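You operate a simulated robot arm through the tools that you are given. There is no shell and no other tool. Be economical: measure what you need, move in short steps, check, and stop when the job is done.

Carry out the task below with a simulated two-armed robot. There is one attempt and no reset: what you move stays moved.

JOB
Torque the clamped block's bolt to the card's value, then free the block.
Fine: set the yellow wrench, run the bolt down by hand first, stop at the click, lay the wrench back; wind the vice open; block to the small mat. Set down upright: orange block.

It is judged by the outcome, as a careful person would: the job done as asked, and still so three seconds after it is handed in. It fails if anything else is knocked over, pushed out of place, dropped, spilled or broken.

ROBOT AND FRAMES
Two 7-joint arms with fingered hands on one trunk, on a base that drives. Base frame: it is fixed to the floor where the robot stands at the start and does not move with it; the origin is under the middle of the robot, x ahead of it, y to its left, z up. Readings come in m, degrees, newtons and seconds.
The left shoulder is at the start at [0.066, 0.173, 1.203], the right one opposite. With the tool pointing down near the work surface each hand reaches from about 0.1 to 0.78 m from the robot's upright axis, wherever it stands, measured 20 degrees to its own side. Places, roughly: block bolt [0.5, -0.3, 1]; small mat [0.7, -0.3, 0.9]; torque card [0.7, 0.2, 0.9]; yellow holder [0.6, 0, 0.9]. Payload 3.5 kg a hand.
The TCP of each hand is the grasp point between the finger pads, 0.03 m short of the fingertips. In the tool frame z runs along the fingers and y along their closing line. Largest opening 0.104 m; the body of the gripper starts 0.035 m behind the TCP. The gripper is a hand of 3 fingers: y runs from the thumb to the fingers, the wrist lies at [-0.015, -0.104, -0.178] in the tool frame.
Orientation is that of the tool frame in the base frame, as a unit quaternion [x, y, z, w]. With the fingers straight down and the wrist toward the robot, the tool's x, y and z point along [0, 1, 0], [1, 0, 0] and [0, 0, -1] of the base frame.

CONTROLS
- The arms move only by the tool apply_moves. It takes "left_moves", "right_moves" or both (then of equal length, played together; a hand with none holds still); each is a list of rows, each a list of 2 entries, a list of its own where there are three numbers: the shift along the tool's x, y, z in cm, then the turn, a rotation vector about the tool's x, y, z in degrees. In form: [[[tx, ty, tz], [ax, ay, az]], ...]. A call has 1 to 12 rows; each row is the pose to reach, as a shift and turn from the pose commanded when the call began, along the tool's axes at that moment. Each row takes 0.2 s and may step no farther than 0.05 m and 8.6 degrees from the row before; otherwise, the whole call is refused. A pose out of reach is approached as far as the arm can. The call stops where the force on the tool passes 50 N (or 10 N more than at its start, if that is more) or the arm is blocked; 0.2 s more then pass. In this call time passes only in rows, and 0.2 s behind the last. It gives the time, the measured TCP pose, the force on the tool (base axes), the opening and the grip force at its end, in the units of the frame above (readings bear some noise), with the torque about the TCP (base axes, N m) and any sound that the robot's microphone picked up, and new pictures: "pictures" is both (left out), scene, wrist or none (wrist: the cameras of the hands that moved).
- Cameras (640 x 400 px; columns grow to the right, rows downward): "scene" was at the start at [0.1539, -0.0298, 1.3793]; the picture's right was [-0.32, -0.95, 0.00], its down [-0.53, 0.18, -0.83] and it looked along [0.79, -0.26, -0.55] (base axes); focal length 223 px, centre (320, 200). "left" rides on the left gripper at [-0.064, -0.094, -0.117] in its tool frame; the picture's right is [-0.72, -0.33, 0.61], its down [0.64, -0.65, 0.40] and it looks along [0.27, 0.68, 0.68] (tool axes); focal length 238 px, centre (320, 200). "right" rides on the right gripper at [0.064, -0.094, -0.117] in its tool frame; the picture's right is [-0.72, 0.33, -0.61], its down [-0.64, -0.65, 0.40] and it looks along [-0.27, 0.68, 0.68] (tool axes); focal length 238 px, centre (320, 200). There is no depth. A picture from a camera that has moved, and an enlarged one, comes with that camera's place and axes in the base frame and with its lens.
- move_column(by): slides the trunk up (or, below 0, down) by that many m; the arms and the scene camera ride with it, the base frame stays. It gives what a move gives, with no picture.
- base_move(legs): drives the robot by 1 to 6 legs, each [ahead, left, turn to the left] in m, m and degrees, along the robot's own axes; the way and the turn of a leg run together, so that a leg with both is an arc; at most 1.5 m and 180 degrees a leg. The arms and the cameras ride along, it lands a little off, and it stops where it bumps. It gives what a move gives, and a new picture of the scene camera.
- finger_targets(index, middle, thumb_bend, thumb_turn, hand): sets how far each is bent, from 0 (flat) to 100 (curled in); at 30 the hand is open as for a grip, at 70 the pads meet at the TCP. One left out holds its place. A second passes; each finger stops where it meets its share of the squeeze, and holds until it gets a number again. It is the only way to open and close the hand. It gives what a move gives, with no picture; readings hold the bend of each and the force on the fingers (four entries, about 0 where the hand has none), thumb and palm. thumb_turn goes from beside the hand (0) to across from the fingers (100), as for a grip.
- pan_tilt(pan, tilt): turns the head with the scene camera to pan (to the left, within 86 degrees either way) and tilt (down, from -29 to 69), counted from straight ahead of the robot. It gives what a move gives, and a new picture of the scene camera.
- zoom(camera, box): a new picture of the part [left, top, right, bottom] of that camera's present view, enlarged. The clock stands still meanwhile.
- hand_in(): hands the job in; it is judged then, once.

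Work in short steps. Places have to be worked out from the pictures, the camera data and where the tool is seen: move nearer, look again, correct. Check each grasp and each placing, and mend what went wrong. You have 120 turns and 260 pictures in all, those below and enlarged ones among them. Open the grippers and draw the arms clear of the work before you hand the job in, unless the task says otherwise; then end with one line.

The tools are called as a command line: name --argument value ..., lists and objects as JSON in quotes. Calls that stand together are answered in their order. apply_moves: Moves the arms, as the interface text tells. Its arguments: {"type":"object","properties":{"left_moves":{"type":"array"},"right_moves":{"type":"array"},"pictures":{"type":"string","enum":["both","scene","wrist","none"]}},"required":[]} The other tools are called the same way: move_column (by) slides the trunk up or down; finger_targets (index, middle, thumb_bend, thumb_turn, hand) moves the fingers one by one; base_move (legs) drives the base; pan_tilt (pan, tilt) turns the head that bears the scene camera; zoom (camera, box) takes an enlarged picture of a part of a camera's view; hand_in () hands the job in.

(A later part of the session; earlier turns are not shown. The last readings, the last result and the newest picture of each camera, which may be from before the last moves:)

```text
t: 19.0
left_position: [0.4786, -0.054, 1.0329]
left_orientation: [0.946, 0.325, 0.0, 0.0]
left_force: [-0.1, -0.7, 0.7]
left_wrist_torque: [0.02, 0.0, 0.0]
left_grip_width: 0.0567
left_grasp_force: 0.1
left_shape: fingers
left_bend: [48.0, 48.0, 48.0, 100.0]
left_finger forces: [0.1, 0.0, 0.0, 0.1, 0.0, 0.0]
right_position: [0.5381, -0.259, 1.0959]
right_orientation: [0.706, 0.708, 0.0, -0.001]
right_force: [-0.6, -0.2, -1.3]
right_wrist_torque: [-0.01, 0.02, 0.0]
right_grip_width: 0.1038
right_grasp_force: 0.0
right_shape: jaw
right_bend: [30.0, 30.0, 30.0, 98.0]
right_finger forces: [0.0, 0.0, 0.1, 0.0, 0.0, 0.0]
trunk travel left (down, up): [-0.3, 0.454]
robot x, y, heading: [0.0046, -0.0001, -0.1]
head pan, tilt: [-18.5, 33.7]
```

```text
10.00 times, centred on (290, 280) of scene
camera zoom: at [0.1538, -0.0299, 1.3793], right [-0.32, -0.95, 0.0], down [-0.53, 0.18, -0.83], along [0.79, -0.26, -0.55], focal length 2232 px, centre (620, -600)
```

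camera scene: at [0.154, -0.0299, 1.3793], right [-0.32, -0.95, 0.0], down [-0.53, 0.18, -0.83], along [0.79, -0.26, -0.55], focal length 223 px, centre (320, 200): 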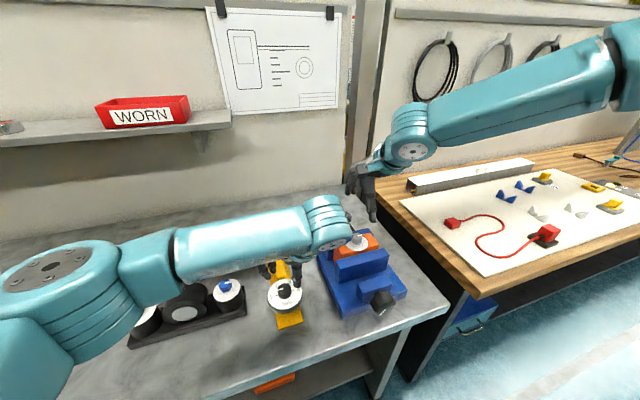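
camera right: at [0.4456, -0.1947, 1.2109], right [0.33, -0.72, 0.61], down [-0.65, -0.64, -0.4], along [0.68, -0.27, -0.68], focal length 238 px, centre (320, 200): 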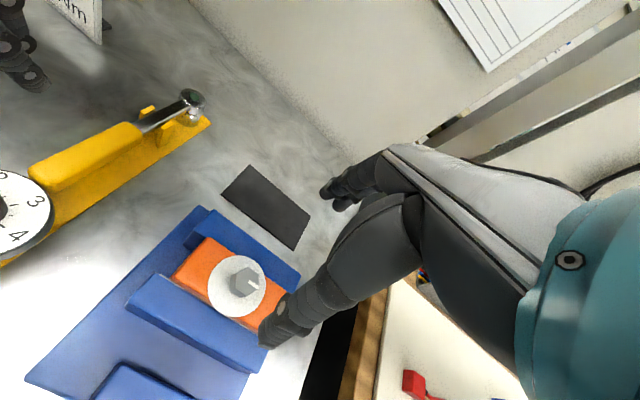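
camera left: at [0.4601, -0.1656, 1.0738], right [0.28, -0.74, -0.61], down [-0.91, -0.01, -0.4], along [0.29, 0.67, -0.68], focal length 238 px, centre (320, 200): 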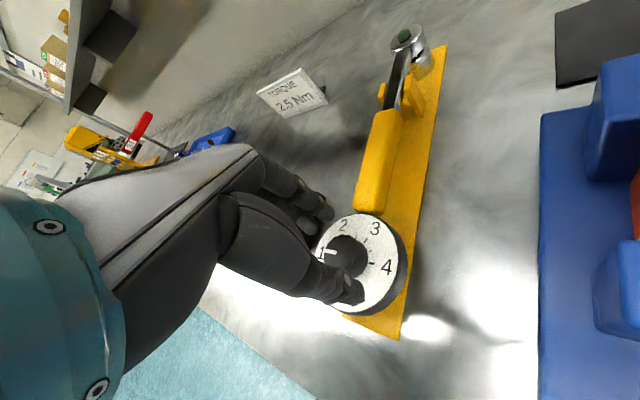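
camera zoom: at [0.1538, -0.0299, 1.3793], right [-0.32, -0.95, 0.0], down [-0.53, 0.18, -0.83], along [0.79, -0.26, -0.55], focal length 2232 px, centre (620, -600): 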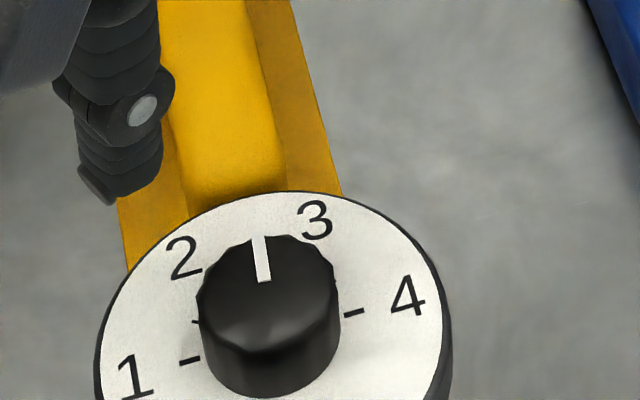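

Now about 3.5–4° past (≈2.56). I turn back about 4°.

apply_moves --left_moves '[[[0, 0, 3], [0, 0, 0]], [[0, 0, 6], [0, 0, 0]], [[0, 0, 9], [0, 0, 0]]]' --pictures "none"

finger_targets --hand "left" --index 68 --middle 68 --thumb_bend 68

zoom --camera "scene" --box '[270, 260, 310, 300]'

apply_moves --left_moves '[[[0, 0, 0], [0, 0, -2]], [[0, 0, 0], [0, 0, -4]]]' --pictures "none"

zoom --camera "scene" --box '[270, 260, 310, 300]'

```text
t: 19.8
left_position: [0.4768, -0.0533, 0.9418]
left_orientation: [0.945, 0.326, 0.001, 0.0]
left_force: [-0.9, 0.6, 0.5]
left_wrist_torque: [0.02, -0.04, -0.01]
left_grip_width: 0.0567
left_grasp_force: 0.0
left_shape: fingers
left_bend: [48.0, 48.0, 48.0, 100.0]
left_finger forces: [0.0, 0.0, 0.0, 0.1, 0.0, 0.0]
right_position: [0.5398, -0.2582, 1.0964]
right_orientation: [0.707, 0.707, 0.0, -0.001]
right_force: [0.2, 0.9, 0.1]
right_wrist_torque: [-0.01, 0.01, -0.01]
right_grip_width: 0.1038
right_grasp_force: 0.0
right_shape: jaw
right_bend: [30.0, 30.0, 30.0, 98.0]
right_finger forces: [0.0, 0.0, 0.0, 0.0, 0.0, 0.0]
trunk travel left (down, up): [-0.3, 0.454]
robot x, y, heading: [-0.0015, -0.0044, 0.1]
head pan, tilt: [-18.5, 33.7]
```

```text
t: 20.8
left_position: [0.4784, -0.0518, 0.9428]
left_orientation: [0.946, 0.325, 0.0, 0.0]
left_force: [1.7, -1.5, 0.3]
left_wrist_torque: [-0.01, -0.05, -0.01]
left_grip_width: 0.0261
left_grasp_force: 9.1
left_shape: fingers
left_bend: [61.0, 63.0, 60.0, 100.0]
left_finger forces: [4.8, 5.0, 0.1, 0.0, 8.4, 0.0]
right_position: [0.5397, -0.2585, 1.0955]
right_orientation: [0.707, 0.708, 0.001, 0.0]
right_force: [0.0, 0.5, 0.9]
right_wrist_torque: [0.04, -0.02, -0.02]
right_grip_width: 0.1039
right_grasp_force: 0.1
right_shape: jaw
right_bend: [30.0, 30.0, 30.0, 98.0]
right_finger forces: [0.0, 0.0, 0.0, 0.1, 0.1, 0.0]
trunk travel left (down, up): [-0.3, 0.454]
robot x, y, heading: [-0.0006, -0.0016, -0.3]
head pan, tilt: [-18.5, 33.7]
```

```text
10.00 times, centred on (290, 280) of scene
camera zoom: at [0.1541, -0.0299, 1.3793], right [-0.32, -0.95, 0.0], down [-0.53, 0.18, -0.83], along [0.79, -0.26, -0.55], focal length 2232 px, centre (620, -600)
```

zoom: 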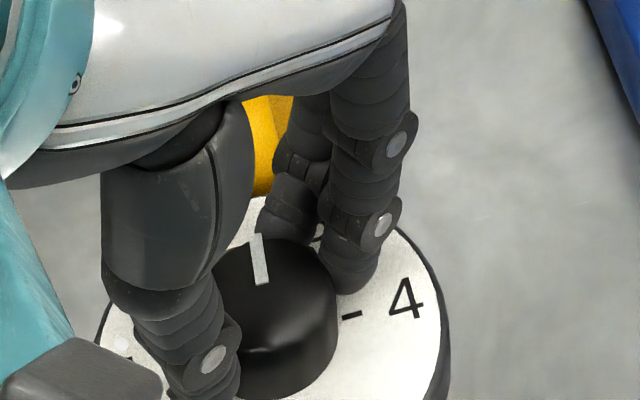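

```text
t: 21.4
left_position: [0.4787, -0.0512, 0.9425]
left_orientation: [0.934, 0.358, 0.0, -0.001]
left_force: [-0.3, -0.2, -0.4]
left_wrist_torque: [0.0, 0.04, -0.03]
left_grip_width: 0.0261
left_grasp_force: 8.4
left_shape: fingers
left_bend: [62.0, 64.0, 60.0, 100.0]
left_finger forces: [4.4, 4.1, 0.0, 0.0, 9.1, 0.0]
right_position: [0.5383, -0.2579, 1.0961]
right_orientation: [0.706, 0.708, -0.001, 0.0]
right_force: [-0.7, -1.1, -0.2]
right_wrist_torque: [-0.02, -0.01, 0.01]
right_grip_width: 0.1036
right_grasp_force: 0.1
right_shape: jaw
right_bend: [30.0, 30.0, 30.0, 98.0]
right_finger forces: [0.0, 0.0, 0.0, 0.0, 0.0, 0.0]
trunk travel left (down, up): [-0.3, 0.454]
robot x, y, heading: [-0.004, 0.0009, 0.2]
head pan, tilt: [-18.5, 33.7]
```

```text
10.00 times, centred on (290, 280) of scene
camera zoom: at [0.154, -0.0298, 1.3793], right [-0.32, -0.95, 0.0], down [-0.53, 0.18, -0.83], along [0.79, -0.26, -0.55], focal length 2232 px, centre (620, -600)
```

zoom: 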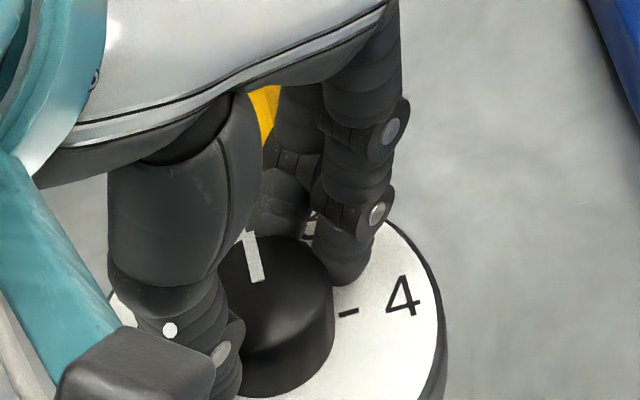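

The pointer is within about 1° of the line now. Release, lift and check.

finger_targets --hand "left" --index 48 --middle 48 --thumb_bend 48

apply_moves --left_moves '[[[0, 0, -3], [0, 0, 0]], [[0, 0, -6], [0, 0, 0]], [[0, 0, -9], [0, 0, 0]]]' --pictures "none"

zoom --camera "left" --box '[350, 220, 430, 300]'

zoom --camera "scene" --box '[270, 260, 310, 300]'

```text
t: 22.4
left_position: [0.479, -0.0526, 0.943]
left_orientation: [0.933, 0.359, 0.001, 0.0]
left_force: [0.0, 0.0, 0.5]
left_wrist_torque: [-0.05, 0.0, -0.01]
left_grip_width: 0.0566
left_grasp_force: 0.1
left_shape: fingers
left_bend: [48.0, 48.0, 48.0, 100.0]
left_finger forces: [0.0, 0.1, 0.1, 0.0, 0.0, 0.1]
right_position: [0.5389, -0.259, 1.0962]
right_orientation: [0.706, 0.708, 0.0, 0.0]
right_force: [0.3, -0.2, -0.6]
right_wrist_torque: [0.01, 0.02, 0.03]
right_grip_width: 0.1037
right_grasp_force: 0.1
right_shape: jaw
right_bend: [30.0, 30.0, 30.0, 98.0]
right_finger forces: [0.1, 0.0, 0.1, 0.1, 0.0, 0.0]
trunk travel left (down, up): [-0.3, 0.454]
robot x, y, heading: [0.0021, 0.0019, 0.1]
head pan, tilt: [-18.5, 33.7]
```

```text
t: 23.2
left_position: [0.4793, -0.0513, 1.0337]
left_orientation: [0.934, 0.358, 0.0, 0.0]
left_force: [0.0, 0.8, -0.4]
left_wrist_torque: [0.02, -0.01, -0.02]
left_grip_width: 0.0569
left_grasp_force: 0.0
left_shape: fingers
left_bend: [48.0, 48.0, 48.0, 100.0]
left_finger forces: [0.0, 0.1, 0.0, 0.1, 0.0, 0.0]
right_position: [0.5381, -0.2582, 1.0952]
right_orientation: [0.707, 0.708, 0.0, 0.0]
right_force: [0.7, -0.2, 0.1]
right_wrist_torque: [0.02, 0.02, 0.02]
right_grip_width: 0.1037
right_grasp_force: 0.0
right_shape: jaw
right_bend: [30.0, 30.0, 30.0, 98.0]
right_finger forces: [0.1, 0.0, 0.1, 0.0, 0.0, 0.0]
trunk travel left (down, up): [-0.3, 0.454]
robot x, y, heading: [0.0011, 0.0025, -0.2]
head pan, tilt: [-18.5, 33.7]
```

```text
5.00 times, centred on (390, 260) of left
camera zoom: at [0.3697, -0.0255, 1.1515], right [-0.75, -0.24, -0.61], down [0.04, 0.91, -0.4], along [0.66, -0.33, -0.68], focal length 1192 px, centre (-30, -100)
```

zoom: 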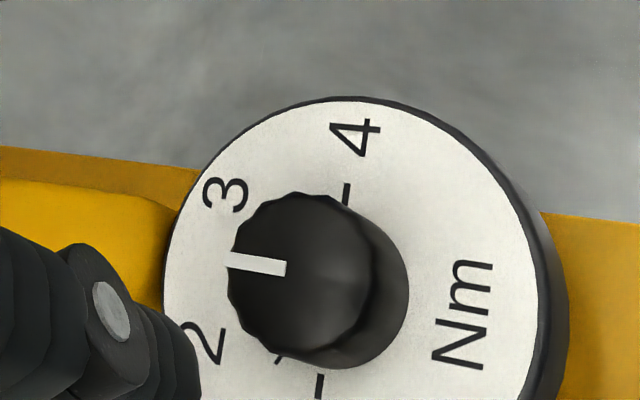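

```text
10.00 times, centred on (290, 280) of scene
camera zoom: at [0.1538, -0.0299, 1.3793], right [-0.32, -0.95, 0.0], down [-0.53, 0.18, -0.83], along [0.79, -0.26, -0.55], focal length 2232 px, centre (620, -600)
```

zoom: 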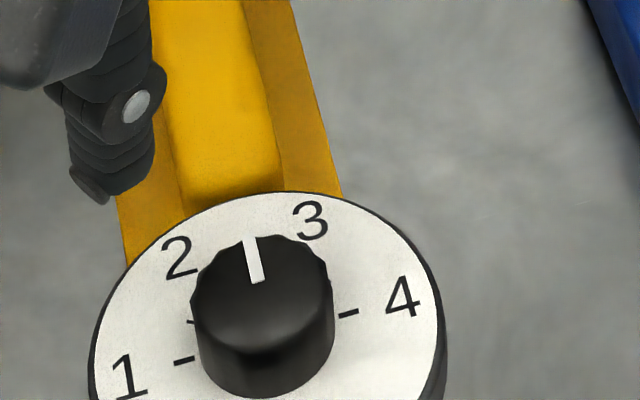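

Dial set at ≈2.5. Next, the right hand: rotate back 50°, pre-close fingers, and come above the bolt (top ≈ [0.532,-0.2575,0.975]).

finger_targets --hand "right" --index 50 --middle 50 --thumb_bend 50 --thumb_turn 100

apply_moves --right_moves '[[[0.1, -0.7, 1], [0, 0, -8.5]], [[0.1, -0.7, 2], [0, 0, -17]], [[0.1, -0.7, 3], [0, 0, -25.5]], [[0.1, -0.7, 4], [0, 0, -34]], [[0.1, -0.7, 5], [0, 0, -42]], [[0.1, -0.7, 6.5], [0, 0, -50]]]'

zoom --camera "scene" --box '[310, 190, 410, 290]'

zoom --camera "right" --box '[200, 160, 400, 340]'

```text
t: 24.2
left_position: [0.4801, -0.0513, 1.0333]
left_orientation: [0.934, 0.358, 0.0, 0.0]
left_force: [0.4, 0.6, -0.3]
left_wrist_torque: [0.04, -0.06, 0.02]
left_grip_width: 0.0565
left_grasp_force: 0.1
left_shape: fingers
left_bend: [48.0, 48.0, 48.0, 100.0]
left_finger forces: [0.1, 0.0, 0.0, 0.1, 0.0, 0.0]
right_position: [0.5371, -0.2583, 1.0956]
right_orientation: [0.706, 0.708, 0.0, 0.0]
right_force: [0.5, -1.1, 0.0]
right_wrist_torque: [-0.02, 0.02, -0.02]
right_grip_width: 0.0527
right_grasp_force: 0.2
right_shape: fingers
right_bend: [50.0, 50.0, 50.0, 100.0]
right_finger forces: [0.0, 0.0, 0.0, 0.0, 0.0, 0.0]
trunk travel left (down, up): [-0.3, 0.454]
robot x, y, heading: [0.0005, 0.0001, 0.3]
head pan, tilt: [-18.5, 33.7]
```

```text
t: 25.6
left_position: [0.4795, -0.0493, 1.0343]
left_orientation: [0.933, 0.359, 0.0, 0.0]
left_force: [-0.5, -0.2, -0.4]
left_wrist_torque: [-0.02, -0.02, -0.01]
left_grip_width: 0.0567
left_grasp_force: 0.1
left_shape: fingers
left_bend: [48.0, 48.0, 48.0, 100.0]
left_finger forces: [0.0, 0.1, 0.0, 0.1, 0.0, 0.1]
right_position: [0.5281, -0.257, 1.029]
right_orientation: [0.34, 0.94, 0.0, 0.0]
right_force: [-0.9, 0.3, -0.1]
right_wrist_torque: [0.02, 0.04, 0.01]
right_grip_width: 0.0523
right_grasp_force: 0.1
right_shape: fingers
right_bend: [50.0, 50.0, 50.0, 100.0]
right_finger forces: [0.0, 0.2, 0.1, 0.0, 0.0, 0.1]
trunk travel left (down, up): [-0.3, 0.454]
robot x, y, heading: [-0.0005, 0.0017, -0.0]
head pan, tilt: [-18.5, 33.7]
camera scene: at [0.1543, -0.03, 1.3793], right [-0.32, -0.95, 0.0], down [-0.53, 0.18, -0.83], along [0.79, -0.26, -0.56], focal length 223 px, centre (320, 200)
camera right: at [0.4197, -0.2889, 1.1453], right [0.76, -0.21, 0.61], down [0.07, -0.91, -0.41], along [0.64, 0.35, -0.68], focal length 238 px, centre (320, 200)
```

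scene: 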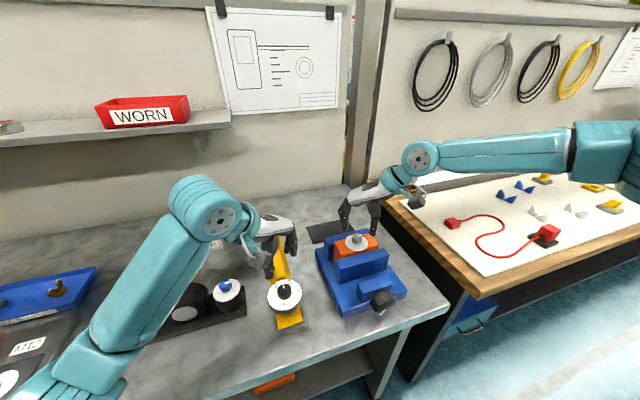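
right: 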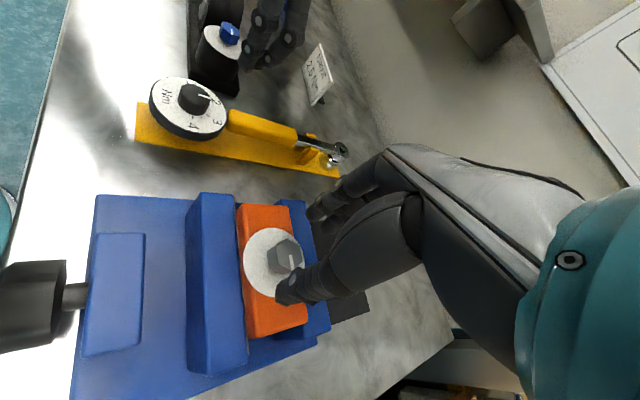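

```text
4.00 times, centred on (360, 240) of scene
camera zoom: at [0.1543, -0.03, 1.3793], right [-0.32, -0.95, 0.0], down [-0.53, 0.18, -0.83], along [0.79, -0.26, -0.56], focal length 893 px, centre (160, 40)
```

zoom: 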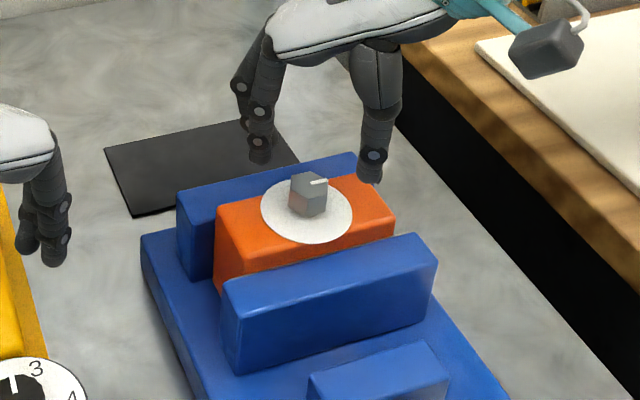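

```text
2.22 times, centred on (300, 250) of right
camera zoom: at [0.4197, -0.2889, 1.1453], right [0.76, -0.21, 0.61], down [0.07, -0.91, -0.41], along [0.64, 0.35, -0.68], focal length 530 px, centre (364, 89)
```

zoom: 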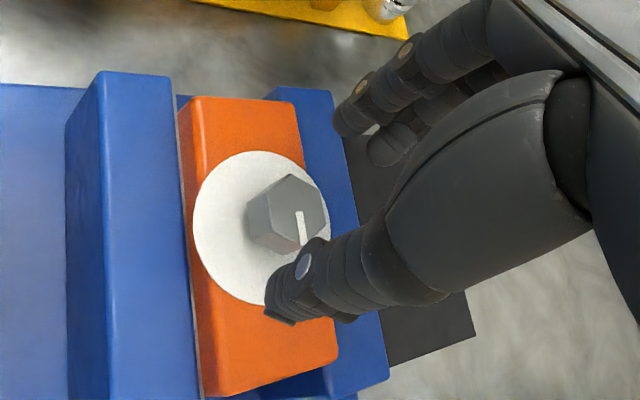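

Bolt top refined to [0.530,-0.255,0.978]. I lower to z≈0.998 around it and close.

apply_moves --right_moves '[[[0.3, 0.1, 1.5], [0, 0, 0]], [[0.3, 0.1, 3.2], [0, 0, 0]]]' --pictures "none"

zoom --camera "right" --box '[200, 160, 400, 340]'

zoom --camera "scene" --box '[310, 190, 410, 290]'

```text
t: 26.2
left_position: [0.4802, -0.05, 1.0337]
left_orientation: [0.934, 0.359, 0.0, 0.0]
left_force: [0.9, 0.1, 0.5]
left_wrist_torque: [0.0, 0.03, 0.01]
left_grip_width: 0.0565
left_grasp_force: 0.1
left_shape: fingers
left_bend: [48.0, 48.0, 48.0, 100.0]
left_finger forces: [0.0, 0.0, 0.0, 0.0, 0.0, 0.0]
right_position: [0.5267, -0.254, 0.9985]
right_orientation: [0.341, 0.94, 0.001, -0.001]
right_force: [0.0, -0.1, -0.4]
right_wrist_torque: [0.0, 0.01, 0.01]
right_grip_width: 0.0525
right_grasp_force: 0.0
right_shape: fingers
right_bend: [50.0, 50.0, 50.0, 100.0]
right_finger forces: [0.0, 0.0, 0.1, 0.0, 0.0, 0.0]
trunk travel left (down, up): [-0.3, 0.454]
robot x, y, heading: [-0.0018, -0.0022, 0.1]
head pan, tilt: [-18.5, 33.7]
```

```text
2.22 times, centred on (300, 250) of right
camera zoom: at [0.4181, -0.2856, 1.114], right [0.76, -0.21, 0.61], down [0.07, -0.91, -0.41], along [0.64, 0.35, -0.68], focal length 530 px, centre (364, 89)
```

zoom: 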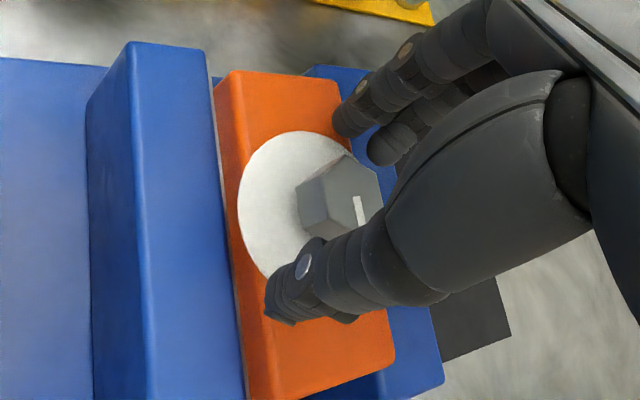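

```text
4.00 times, centred on (360, 240) of scene
camera zoom: at [0.154, -0.0298, 1.3793], right [-0.32, -0.95, 0.0], down [-0.53, 0.18, -0.83], along [0.79, -0.26, -0.55], focal length 893 px, centre (160, 40)
```

zoom: 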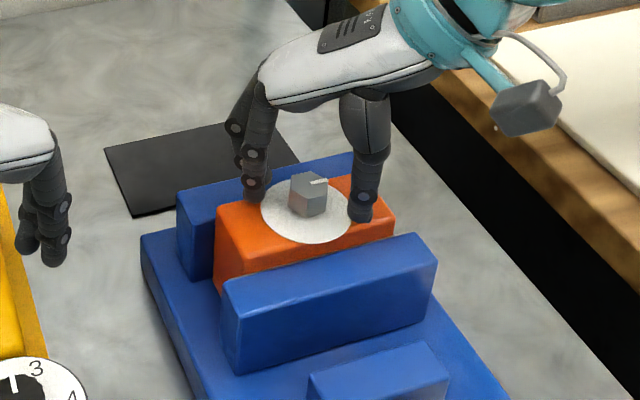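

Fingers surround the bolt head. Close, then turn clockwise 100° watching torque.

finger_targets --hand "right" --index 70 --middle 70 --thumb_bend 70

apply_moves --right_moves '[[[0, 0, 0], [0, 0, 8.5]], [[0, 0, 0], [0, 0, 17]], [[0, 0, 0], [0, 0, 25.5]], [[0, 0, 0], [0, 0, 34]], [[0, 0, 0], [0, 0, 42.5]], [[0, 0, 0], [0, 0, 51]], [[0, 0, 0], [0, 0, 59.5]], [[0, 0, 0], [0, 0, 68]], [[0, 0, 0], [0, 0, 76.5]], [[0, 0, 0], [0, 0, 85]], [[0, 0, 0], [0, 0, 93]], [[0, 0, 0], [0, 0, 100]]]' --pictures "none"

zoom --camera "scene" --box '[310, 190, 410, 290]'

zoom --camera "right" --box '[200, 160, 400, 340]'

```text
t: 27.2
left_position: [0.4813, -0.0502, 1.0327]
left_orientation: [0.934, 0.358, 0.0, 0.001]
left_force: [0.4, 0.0, -1.0]
left_wrist_torque: [0.0, -0.02, 0.0]
left_grip_width: 0.0567
left_grasp_force: 0.0
left_shape: fingers
left_bend: [48.0, 48.0, 48.0, 100.0]
left_finger forces: [0.0, 0.0, 0.0, 0.0, 0.0, 0.0]
right_position: [0.5271, -0.2533, 0.9988]
right_orientation: [0.341, 0.94, 0.0, -0.001]
right_force: [2.2, 1.9, 0.1]
right_wrist_torque: [0.01, -0.06, 0.01]
right_grip_width: 0.0194
right_grasp_force: 7.8
right_shape: fingers
right_bend: [64.0, 66.0, 63.0, 100.0]
right_finger forces: [5.0, 4.2, 0.1, 0.0, 7.1, 0.0]
trunk travel left (down, up): [-0.3, 0.454]
robot x, y, heading: [-0.0004, -0.0005, -0.1]
head pan, tilt: [-18.5, 33.7]
```

```text
t: 29.8
left_position: [0.481, -0.0515, 1.0334]
left_orientation: [0.933, 0.359, 0.001, 0.0]
left_force: [-0.5, 0.1, 1.1]
left_wrist_torque: [0.02, -0.03, 0.02]
left_grip_width: 0.0567
left_grasp_force: 0.2
left_shape: fingers
left_bend: [48.0, 48.0, 48.0, 100.0]
left_finger forces: [0.1, 0.1, 0.0, 0.0, 0.0, 0.0]
right_position: [0.5273, -0.2541, 0.9975]
right_orientation: [0.94, 0.342, -0.001, 0.0]
right_force: [3.7, -0.6, -0.2]
right_wrist_torque: [-0.05, -0.13, 0.03]
right_grip_width: 0.0196
right_grasp_force: 7.1
right_shape: fingers
right_bend: [63.0, 66.0, 63.0, 100.0]
right_finger forces: [6.0, 3.4, 0.0, 0.1, 5.5, 0.0]
trunk travel left (down, up): [-0.3, 0.454]
robot x, y, heading: [-0.0019, -0.0028, -0.0]
head pan, tilt: [-18.5, 33.7]
```

```text
4.00 times, centred on (360, 240) of scene
camera zoom: at [0.1552, -0.0303, 1.3791], right [-0.32, -0.95, 0.0], down [-0.53, 0.18, -0.83], along [0.79, -0.26, -0.56], focal length 893 px, centre (160, 40)
```

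zoom: 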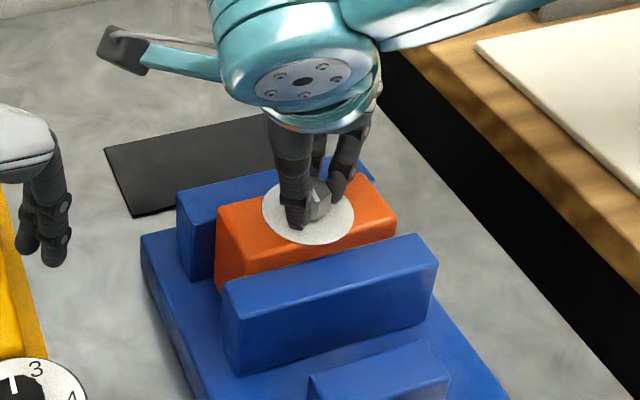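

```text
2.22 times, centred on (300, 250) of right
camera zoom: at [0.5166, -0.1421, 1.1131], right [-0.34, -0.71, 0.61], down [-0.91, 0.09, -0.4], along [0.23, -0.7, -0.68], focal length 530 px, centre (364, 89)
```

zoom: 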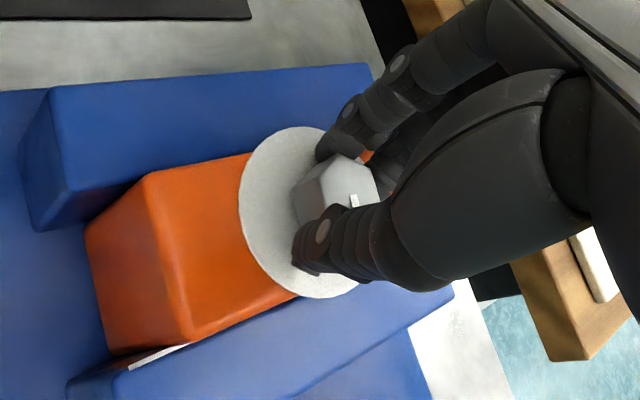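

The bolt turns freely with the hand. I carry on turning in the same grip another 60° while lifting the left hand out of the way.

apply_moves --left_moves '[[[0, 0, -4], [0, 0, 0]], [[0, 0, -8], [0, 0, 0]], [[0, 0, -12], [0, 0, 0]], [[0, 0, -16], [0, 0, 0]], [[0, 0, -18], [0, 0, 0]], [[0, 0, -18], [0, 0, 0]], [[0, 0, -18], [0, 0, 0]], [[0, 0, -18], [0, 0, 0]]]' --right_moves '[[[0.1, 0.1, 0], [0, 0, 8]], [[0.1, 0.1, 0], [0, 0, 16]], [[0.1, 0.1, 0], [0, 0, 24]], [[0.1, 0.1, 0], [0, 0, 32]], [[0.1, 0.1, 0], [0, 0, 40]], [[0.1, 0.1, 0], [0, 0, 48]], [[0.1, 0.1, 0], [0, 0, 56]], [[0.1, 0.1, 0], [0, 0, 60]]]' --pictures "scene"

```text
t: 31.6
left_position: [0.4786, -0.0511, 1.215]
left_orientation: [0.933, 0.359, 0.0, 0.0]
left_force: [-0.8, 0.9, 0.2]
left_wrist_torque: [0.03, -0.03, -0.01]
left_grip_width: 0.0562
left_grasp_force: 0.0
left_shape: fingers
left_bend: [48.0, 48.0, 48.0, 100.0]
left_finger forces: [0.1, 0.0, 0.1, 0.1, 0.0, 0.1]
right_position: [0.492, -0.2932, 1.0173]
right_orientation: [0.985, -0.174, 0.001, -0.003]
right_force: [0.6, 0.1, -0.8]
right_wrist_torque: [-0.03, 0.0, 0.0]
right_grip_width: 0.0019
right_grasp_force: 0.0
right_shape: fingers
right_bend: [70.0, 70.0, 70.0, 100.0]
right_finger forces: [0.0, 0.0, 0.0, 0.0, 0.0, 0.1]
right hand out of reach, approached as far as the arm can: row 3, 4, 5, 6, 7, 8
trunk travel left (down, up): [-0.3, 0.454]
robot x, y, heading: [0.0018, 0.0001, 0.1]
head pan, tilt: [-18.5, 33.7]
camera scene: at [0.1539, -0.0297, 1.3793], right [-0.32, -0.95, 0.0], down [-0.53, 0.18, -0.83], along [0.79, -0.26, -0.55], focal length 223 px, centre (320, 200)
```

scene: 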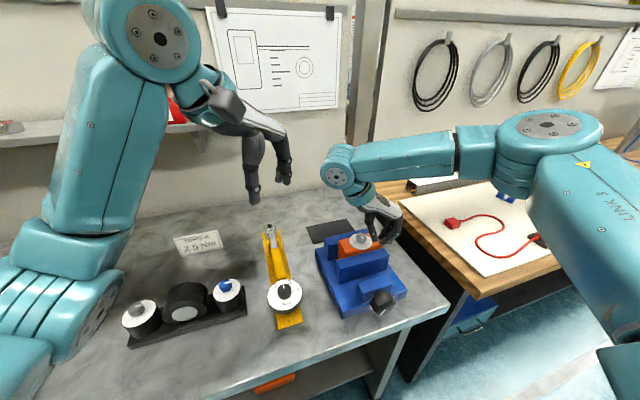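

The wrist ran out of range past ≈+60° and the fingers slipped off harmlessly. I open, raise, rotate back and measure.

finger_targets --hand "right" --index 48 --middle 48 --thumb_bend 48

apply_moves --right_moves '[[[0, 0, -3], [0, 0, 0]], [[0, 0, -6], [0, 0, -8.5]], [[0, 0, -6], [0, 0, -17]], [[0, 0, -6], [0, 0, -25.5]], [[0, 0, -6], [0, 0, -34]], [[0, 0, -6], [0, 0, -42.5]], [[0, 0, -6], [0, 0, -51]], [[0, 0, -6], [0, 0, -59.5]], [[0, 0, -6], [0, 0, -68]], [[0, 0, -6], [0, 0, -76.5]], [[0, 0, -6], [0, 0, -85]], [[0, 0, -6], [0, 0, -93]]]' --pictures "none"

zoom --camera "scene" --box '[310, 190, 410, 290]'

```text
t: 32.6
left_position: [0.4797, -0.0509, 1.2153]
left_orientation: [0.934, 0.358, 0.001, 0.0]
left_force: [0.0, 0.3, -0.2]
left_wrist_torque: [0.0, 0.01, -0.03]
left_grip_width: 0.0565
left_grasp_force: 0.2
left_shape: fingers
left_bend: [48.0, 48.0, 48.0, 100.0]
left_finger forces: [0.1, 0.1, 0.0, 0.1, 0.0, 0.0]
right_position: [0.4927, -0.2925, 1.0167]
right_orientation: [0.985, -0.172, 0.001, -0.002]
right_force: [0.1, -0.5, 0.6]
right_wrist_torque: [0.01, 0.03, 0.03]
right_grip_width: 0.0561
right_grasp_force: 0.0
right_shape: fingers
right_bend: [48.0, 48.0, 48.0, 100.0]
right_finger forces: [0.0, 0.0, 0.0, 0.0, 0.1, 0.0]
trunk travel left (down, up): [-0.3, 0.454]
robot x, y, heading: [0.0015, -0.0002, 0.1]
head pan, tilt: [-18.5, 33.7]
```

```text
t: 35.2
left_position: [0.479, -0.0522, 1.2147]
left_orientation: [0.934, 0.358, 0.0, 0.0]
left_force: [-0.4, -0.8, 0.2]
left_wrist_torque: [0.01, -0.02, 0.02]
left_grip_width: 0.0565
left_grasp_force: 0.0
left_shape: fingers
left_bend: [48.0, 48.0, 48.0, 100.0]
left_finger forces: [0.1, 0.0, 0.0, 0.0, 0.1, 0.1]
right_position: [0.4925, -0.2929, 1.0713]
right_orientation: [0.802, 0.598, 0.0, -0.001]
right_force: [-0.3, -0.1, -0.4]
right_wrist_torque: [0.02, -0.03, -0.03]
right_grip_width: 0.0566
right_grasp_force: 0.0
right_shape: fingers
right_bend: [48.0, 48.0, 48.0, 100.0]
right_finger forces: [0.0, 0.1, 0.0, 0.0, 0.1, 0.0]
trunk travel left (down, up): [-0.3, 0.454]
robot x, y, heading: [0.0001, 0.0004, -0.3]
head pan, tilt: [-18.5, 33.7]
```

```text
4.00 times, centred on (360, 240) of scene
camera zoom: at [0.1538, -0.0301, 1.3793], right [-0.32, -0.95, 0.0], down [-0.53, 0.18, -0.83], along [0.79, -0.26, -0.55], focal length 893 px, centre (160, 40)
```

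zoom: 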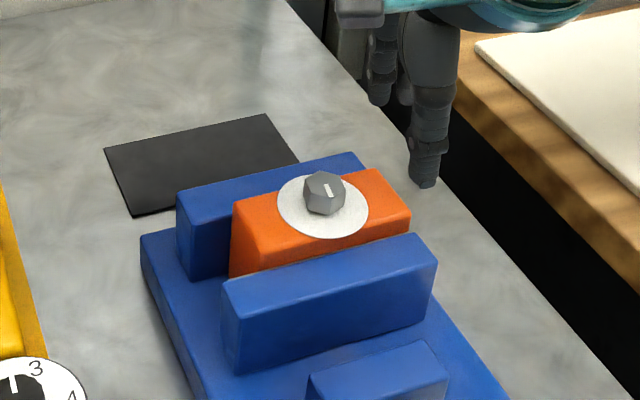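

The grip drag slid the block ~1 cm sideways within the jaws (still clamped); bolt is now near [0.534,-0.267]. I rotate the hand to about −85° and return above the bolt.

apply_moves --right_moves '[[[0.4, 0.4, 0], [0, 0, -8.4]], [[0.8, 0.7, 0], [0, 0, -16.8]], [[1.2, 1.0, 0], [0, 0, -25.2]], [[1.6, 1.3, 0], [0, 0, -33.6]], [[2, 1.7, 0], [0, 0, -42]], [[2.4, 2.0, 0], [0, 0, -50.4]], [[2.8, 2.4, 0], [0, 0, -58.8]], [[3.1, 2.7, 0], [0, 0, -67.2]], [[3.4, 3.0, 0.5], [0, 0, -75.6]], [[3.67, 3.23, 1.5], [0, 0, -84]], [[3.67, 3.23, 2.5], [0, 0, -92.4]], [[3.67, 3.23, 3], [0, 0, -100.8]]]'

zoom --camera "scene" --box '[310, 190, 410, 290]'

```text
t: 37.8
left_position: [0.4793, -0.0518, 1.2151]
left_orientation: [0.934, 0.358, 0.0, -0.001]
left_force: [0.5, 0.4, 0.0]
left_wrist_torque: [0.01, 0.02, 0.03]
left_grip_width: 0.0565
left_grasp_force: 0.1
left_shape: fingers
left_bend: [48.0, 48.0, 48.0, 100.0]
left_finger forces: [0.1, 0.1, 0.0, 0.0, 0.1, 0.0]
right_position: [0.5347, -0.2684, 1.0404]
right_orientation: [0.053, 0.999, 0.0, -0.001]
right_force: [-0.4, 0.3, -0.4]
right_wrist_torque: [0.02, 0.0, 0.0]
right_grip_width: 0.0565
right_grasp_force: 0.1
right_shape: fingers
right_bend: [48.0, 48.0, 48.0, 100.0]
right_finger forces: [0.0, 0.0, 0.0, 0.0, 0.0, 0.0]
trunk travel left (down, up): [-0.3, 0.454]
robot x, y, heading: [-0.0005, 0.0015, 0.1]
head pan, tilt: [-18.5, 33.7]
camera scene: at [0.1543, -0.0296, 1.3793], right [-0.32, -0.95, 0.0], down [-0.53, 0.18, -0.83], along [0.79, -0.26, -0.55], focal length 223 px, centre (320, 200)
camera right: at [0.4608, -0.3558, 1.1573], right [0.75, 0.25, 0.61], down [0.57, -0.72, -0.41], along [0.34, 0.65, -0.68], focal length 238 px, centre (320, 200)
```

scene: 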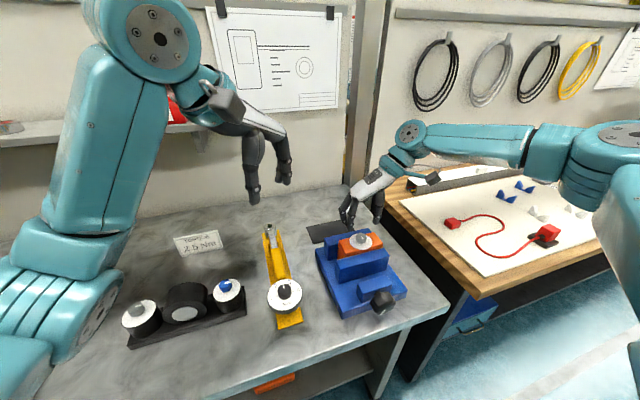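
right: 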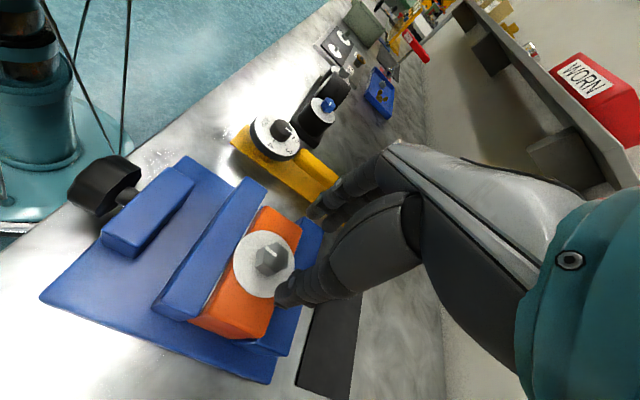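

```text
4.00 times, centred on (360, 240) of scene
camera zoom: at [0.1543, -0.0296, 1.3793], right [-0.32, -0.95, 0.0], down [-0.53, 0.18, -0.83], along [0.79, -0.26, -0.55], focal length 893 px, centre (160, 40)
```

zoom: 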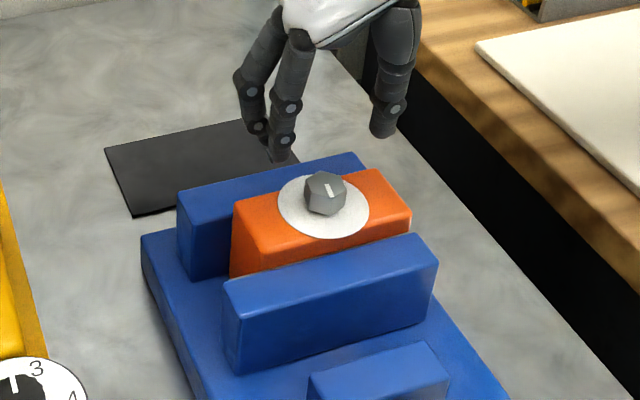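

I zoom for a more precise bolt fix.

zoom --camera "right" --box '[200, 200, 340, 320]'

zoom --camera "scene" --box '[340, 220, 380, 260]'

```text
3.33 times, centred on (270, 260) of right
camera zoom: at [0.4608, -0.3558, 1.1573], right [0.75, 0.25, 0.61], down [0.57, -0.72, -0.41], along [0.34, 0.65, -0.68], focal length 794 px, centre (487, 0)
```

zoom: 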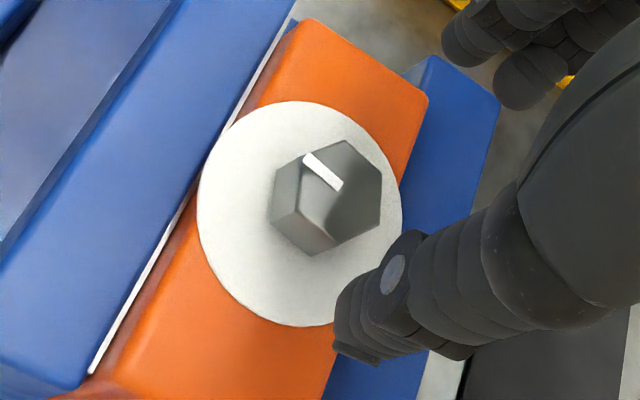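

```text
10.00 times, centred on (360, 240) of scene
camera zoom: at [0.1543, -0.0296, 1.3793], right [-0.32, -0.95, 0.0], down [-0.53, 0.18, -0.83], along [0.79, -0.26, -0.55], focal length 2232 px, centre (-80, -200)
```

zoom: 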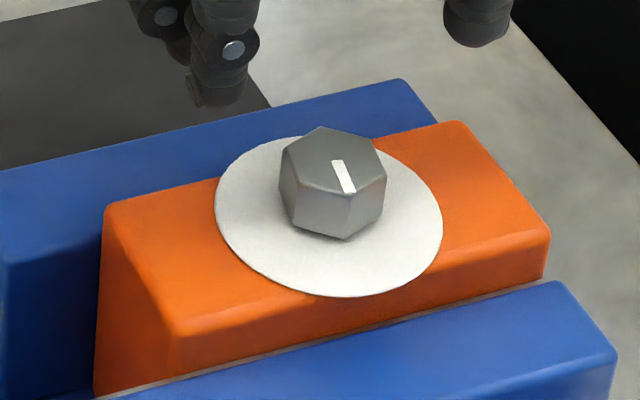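

Bolt top at [0.531,-0.267,0.977]. I lower, close, and run a 135° clockwise stroke in two calls.

apply_moves --right_moves '[[[0.36, 0.06, 2], [0, 0, 0]], [[0.36, 0.06, 4.2], [0, 0, 0]]]' --pictures "wrist"

finger_targets --hand "right" --index 70 --middle 70 --thumb_bend 70

apply_moves --right_moves '[[[0, 0, 0], [0, 0, 8.5]], [[0, 0, 0], [0, 0, 17]], [[0, 0, 0], [0, 0, 25.5]], [[0, 0, 0], [0, 0, 34]], [[0, 0, 0], [0, 0, 42.5]], [[0, 0, 0], [0, 0, 51]], [[0, 0, 0], [0, 0, 59.5]], [[0, 0, 0], [0, 0, 68]], [[0, 0, 0], [0, 0, 76.5]], [[0, 0, 0], [0, 0, 85]], [[0, 0, 0], [0, 0, 93]], [[0, 0, 0], [0, 0, 100]]]' --pictures "none"

```text
t: 38.4
left_position: [0.4801, -0.0518, 1.2152]
left_orientation: [0.934, 0.359, 0.001, 0.0]
left_force: [0.1, 0.4, -0.6]
left_wrist_torque: [0.0, -0.03, 0.0]
left_grip_width: 0.0564
left_grasp_force: 0.1
left_shape: fingers
left_bend: [48.0, 48.0, 48.0, 100.0]
left_finger forces: [0.0, 0.0, 0.1, 0.0, 0.0, 0.1]
right_position: [0.5301, -0.2651, 0.9966]
right_orientation: [0.054, 0.999, 0.0, 0.0]
right_force: [0.1, -0.2, 0.3]
right_wrist_torque: [0.01, 0.03, 0.03]
right_grip_width: 0.0566
right_grasp_force: 0.1
right_shape: fingers
right_bend: [48.0, 48.0, 48.0, 100.0]
right_finger forces: [0.0, 0.0, 0.1, 0.1, 0.0, 0.0]
trunk travel left (down, up): [-0.3, 0.454]
robot x, y, heading: [-0.0001, -0.0039, 0.1]
head pan, tilt: [-18.5, 33.7]
camera right: at [0.4568, -0.3538, 1.1129], right [0.75, 0.25, 0.61], down [0.57, -0.72, -0.4], along [0.34, 0.65, -0.68], focal length 238 px, centre (320, 200)
```

right: 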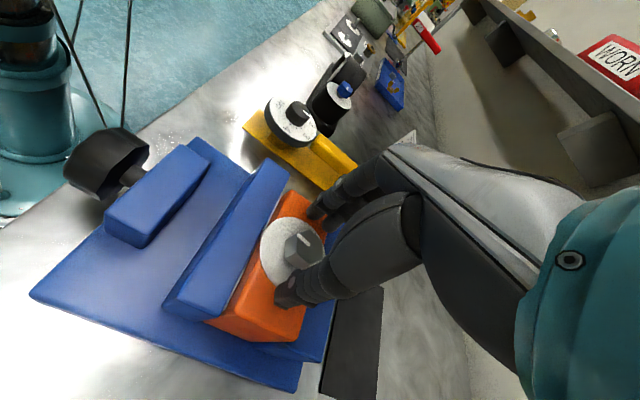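

```text
t: 39.4
left_position: [0.4803, -0.0519, 1.2157]
left_orientation: [0.934, 0.358, 0.0, 0.0]
left_force: [-1.2, 0.4, 0.2]
left_wrist_torque: [0.0, 0.0, 0.02]
left_grip_width: 0.0566
left_grasp_force: 0.0
left_shape: fingers
left_bend: [48.0, 48.0, 48.0, 100.0]
left_finger forces: [0.0, 0.1, 0.0, 0.0, 0.1, 0.1]
right_position: [0.5288, -0.2661, 0.9973]
right_orientation: [0.053, 0.999, 0.0, -0.001]
right_force: [-0.3, 0.9, 0.0]
right_wrist_torque: [0.02, -0.01, 0.0]
right_grip_width: 0.0204
right_grasp_force: 7.8
right_shape: fingers
right_bend: [63.0, 67.0, 63.0, 100.0]
right_finger forces: [5.2, 2.6, 0.0, 0.1, 7.2, 0.0]
trunk travel left (down, up): [-0.3, 0.454]
robot x, y, heading: [0.0002, -0.0048, -0.0]
head pan, tilt: [-18.5, 33.7]
```

```text
t: 42.0
left_position: [0.4796, -0.0521, 1.2148]
left_orientation: [0.933, 0.359, 0.0, 0.0]
left_force: [-0.4, -1.1, -0.7]
left_wrist_torque: [0.03, 0.0, 0.0]
left_grip_width: 0.0566
left_grasp_force: 0.0
left_shape: fingers
left_bend: [48.0, 48.0, 48.0, 100.0]
left_finger forces: [0.1, 0.0, 0.0, 0.0, 0.0, 0.0]
right_position: [0.5291, -0.2663, 1.0001]
right_orientation: [0.799, 0.601, 0.0, -0.001]
right_force: [-2.5, -0.4, 0.3]
right_wrist_torque: [0.0, 0.06, 0.08]
right_grip_width: 0.0194
right_grasp_force: 6.9
right_shape: fingers
right_bend: [64.0, 68.0, 63.0, 100.0]
right_finger forces: [4.2, 1.7, 0.1, 0.0, 7.2, 0.0]
trunk travel left (down, up): [-0.3, 0.454]
robot x, y, heading: [-0.0016, -0.0037, -0.1]
head pan, tilt: [-18.5, 33.7]
```

Still turning lightly. Continue the stroke 36° and view.

apply_moves --right_moves '[[[0, 0, 0], [0, 0, 8]], [[0, 0, 0], [0, 0, 16]], [[0, 0, 0], [0, 0, 24]], [[0, 0, 0], [0, 0, 32]], [[0, 0, 0], [0, 0, 36]]]' --pictures "none"

zoom --camera "right" --box '[200, 160, 400, 340]'

zoom --camera "scene" --box '[310, 190, 410, 290]'

```text
t: 43.2
left_position: [0.4801, -0.0517, 1.2161]
left_orientation: [0.933, 0.359, -0.001, 0.0]
left_force: [-0.4, 0.1, -0.8]
left_wrist_torque: [-0.02, 0.0, 0.03]
left_grip_width: 0.0568
left_grasp_force: 0.0
left_shape: fingers
left_bend: [48.0, 48.0, 48.0, 100.0]
left_finger forces: [0.1, 0.0, 0.0, 0.0, 0.0, 0.0]
right_position: [0.531, -0.2653, 0.9988]
right_orientation: [0.946, 0.323, -0.001, -0.001]
right_force: [0.1, -0.3, 0.0]
right_wrist_torque: [-0.02, -0.13, 0.27]
right_grip_width: 0.0201
right_grasp_force: 12.3
right_shape: fingers
right_bend: [66.0, 67.0, 62.0, 100.0]
right_finger forces: [8.2, 3.7, 0.1, 0.0, 11.9, 0.0]
trunk travel left (down, up): [-0.3, 0.454]
robot x, y, heading: [0.0039, -0.001, 0.1]
head pan, tilt: [-18.5, 33.7]
```

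```text
2.22 times, centred on (300, 250) of right
camera zoom: at [0.5243, -0.1529, 1.1145], right [-0.37, -0.7, 0.61], down [-0.91, 0.12, -0.4], along [0.21, -0.7, -0.68], focal length 530 px, centre (364, 89)
```

zoom: 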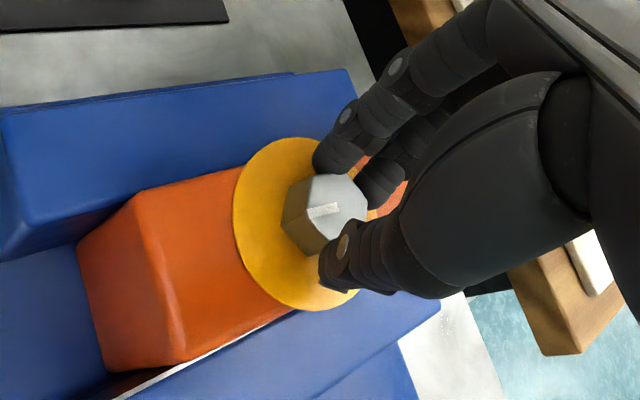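

```text
4.00 times, centred on (360, 240) of scene
camera zoom: at [0.1543, -0.0301, 1.3793], right [-0.32, -0.95, 0.0], down [-0.53, 0.18, -0.83], along [0.79, -0.26, -0.56], focal length 893 px, centre (160, 40)
```

zoom: 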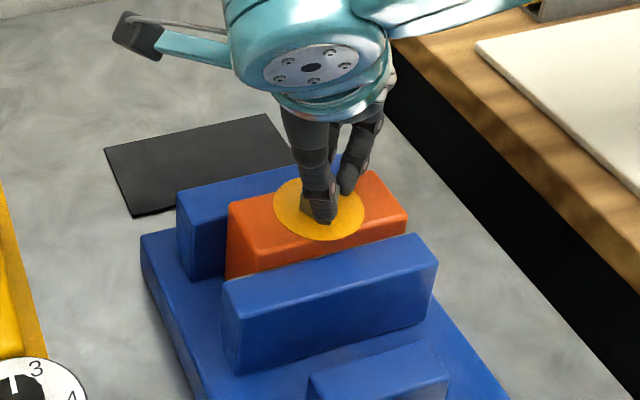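

The disc turned yellow and torque rose to 0.27 Nm: bolt is snug by hand. I release, raise, and rotate back.

finger_targets --hand "right" --index 45 --middle 45 --thumb_bend 45

apply_moves --right_moves '[[[0, 0, -3], [0, 0, 0]], [[0, 0, -7], [0, 0, -8.5]], [[0, 0, -10], [0, 0, -17]], [[0, 0, -10], [0, 0, -25.5]], [[0, 0, -10], [0, 0, -34]], [[0, 0, -10], [0, 0, -42.5]], [[0, 0, -10], [0, 0, -51]], [[0, 0, -10], [0, 0, -59.5]], [[0, 0, -10], [0, 0, -68]], [[0, 0, -10], [0, 0, -76.5]], [[0, 0, -10], [0, 0, -85]], [[0, 0, -10], [0, 0, -93]]]' --pictures "none"

zoom --camera "scene" --box '[340, 220, 380, 260]'

zoom --camera "scene" --box '[250, 215, 320, 335]'

```text
t: 44.2
left_position: [0.4799, -0.0515, 1.2156]
left_orientation: [0.934, 0.358, 0.0, 0.0]
left_force: [-0.4, -0.1, -0.7]
left_wrist_torque: [0.02, -0.02, -0.03]
left_grip_width: 0.0565
left_grasp_force: 0.1
left_shape: fingers
left_bend: [48.0, 48.0, 48.0, 100.0]
left_finger forces: [0.0, 0.0, 0.0, 0.0, 0.1, 0.0]
right_position: [0.5304, -0.2659, 0.9974]
right_orientation: [0.946, 0.325, 0.0, 0.0]
right_force: [-0.4, -0.1, 0.1]
right_wrist_torque: [-0.04, -0.02, 0.0]
right_grip_width: 0.0642
right_grasp_force: 0.1
right_shape: fingers
right_bend: [45.0, 45.0, 45.0, 99.0]
right_finger forces: [0.0, 0.0, 0.0, 0.0, 0.0, 0.1]
trunk travel left (down, up): [-0.3, 0.454]
robot x, y, heading: [-0.003, -0.0007, -0.0]
head pan, tilt: [-18.5, 33.7]
```

```text
t: 46.8
left_position: [0.4798, -0.0516, 1.2148]
left_orientation: [0.933, 0.359, 0.0, 0.0]
left_force: [0.1, -0.9, 0.2]
left_wrist_torque: [0.0, -0.03, -0.02]
left_grip_width: 0.0566
left_grasp_force: 0.0
left_shape: fingers
left_bend: [48.0, 48.0, 48.0, 100.0]
left_finger forces: [0.1, 0.0, 0.0, 0.0, 0.0, 0.1]
right_position: [0.5295, -0.2677, 1.0987]
right_orientation: [0.416, 0.909, 0.0, -0.001]
right_force: [-0.6, 0.0, -0.9]
right_wrist_torque: [-0.01, 0.0, 0.02]
right_grip_width: 0.0644
right_grasp_force: 0.1
right_shape: fingers
right_bend: [45.0, 45.0, 45.0, 99.0]
right_finger forces: [0.0, 0.1, 0.0, 0.0, 0.1, 0.1]
trunk travel left (down, up): [-0.3, 0.454]
robot x, y, heading: [-0.0016, -0.0006, -0.2]
head pan, tilt: [-18.5, 33.7]
```

```text
10.00 times, centred on (360, 240) of scene
camera zoom: at [0.1541, -0.03, 1.3793], right [-0.32, -0.95, 0.0], down [-0.53, 0.18, -0.83], along [0.79, -0.26, -0.55], focal length 2232 px, centre (-80, -200)
```

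zoom: 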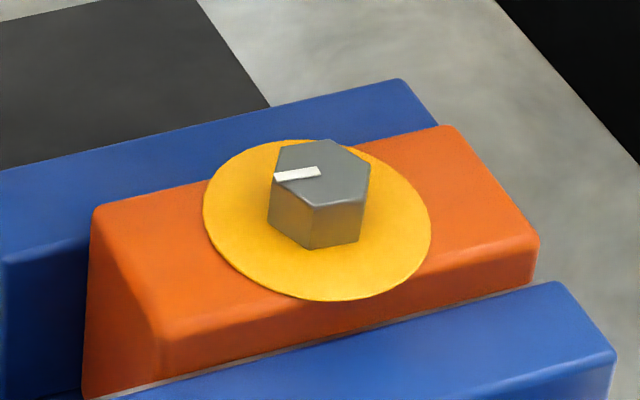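

```text
3.33 times, centred on (285, 275) of scene
camera zoom: at [0.1541, -0.03, 1.3793], right [-0.32, -0.95, 0.0], down [-0.53, 0.18, -0.83], along [0.79, -0.26, -0.55], focal length 744 px, centre (437, -50)
```

zoom: 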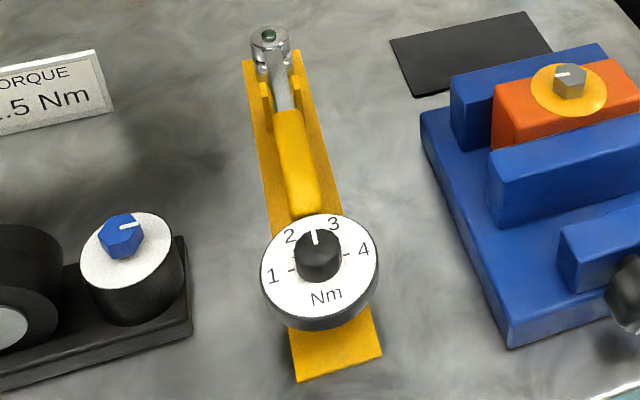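

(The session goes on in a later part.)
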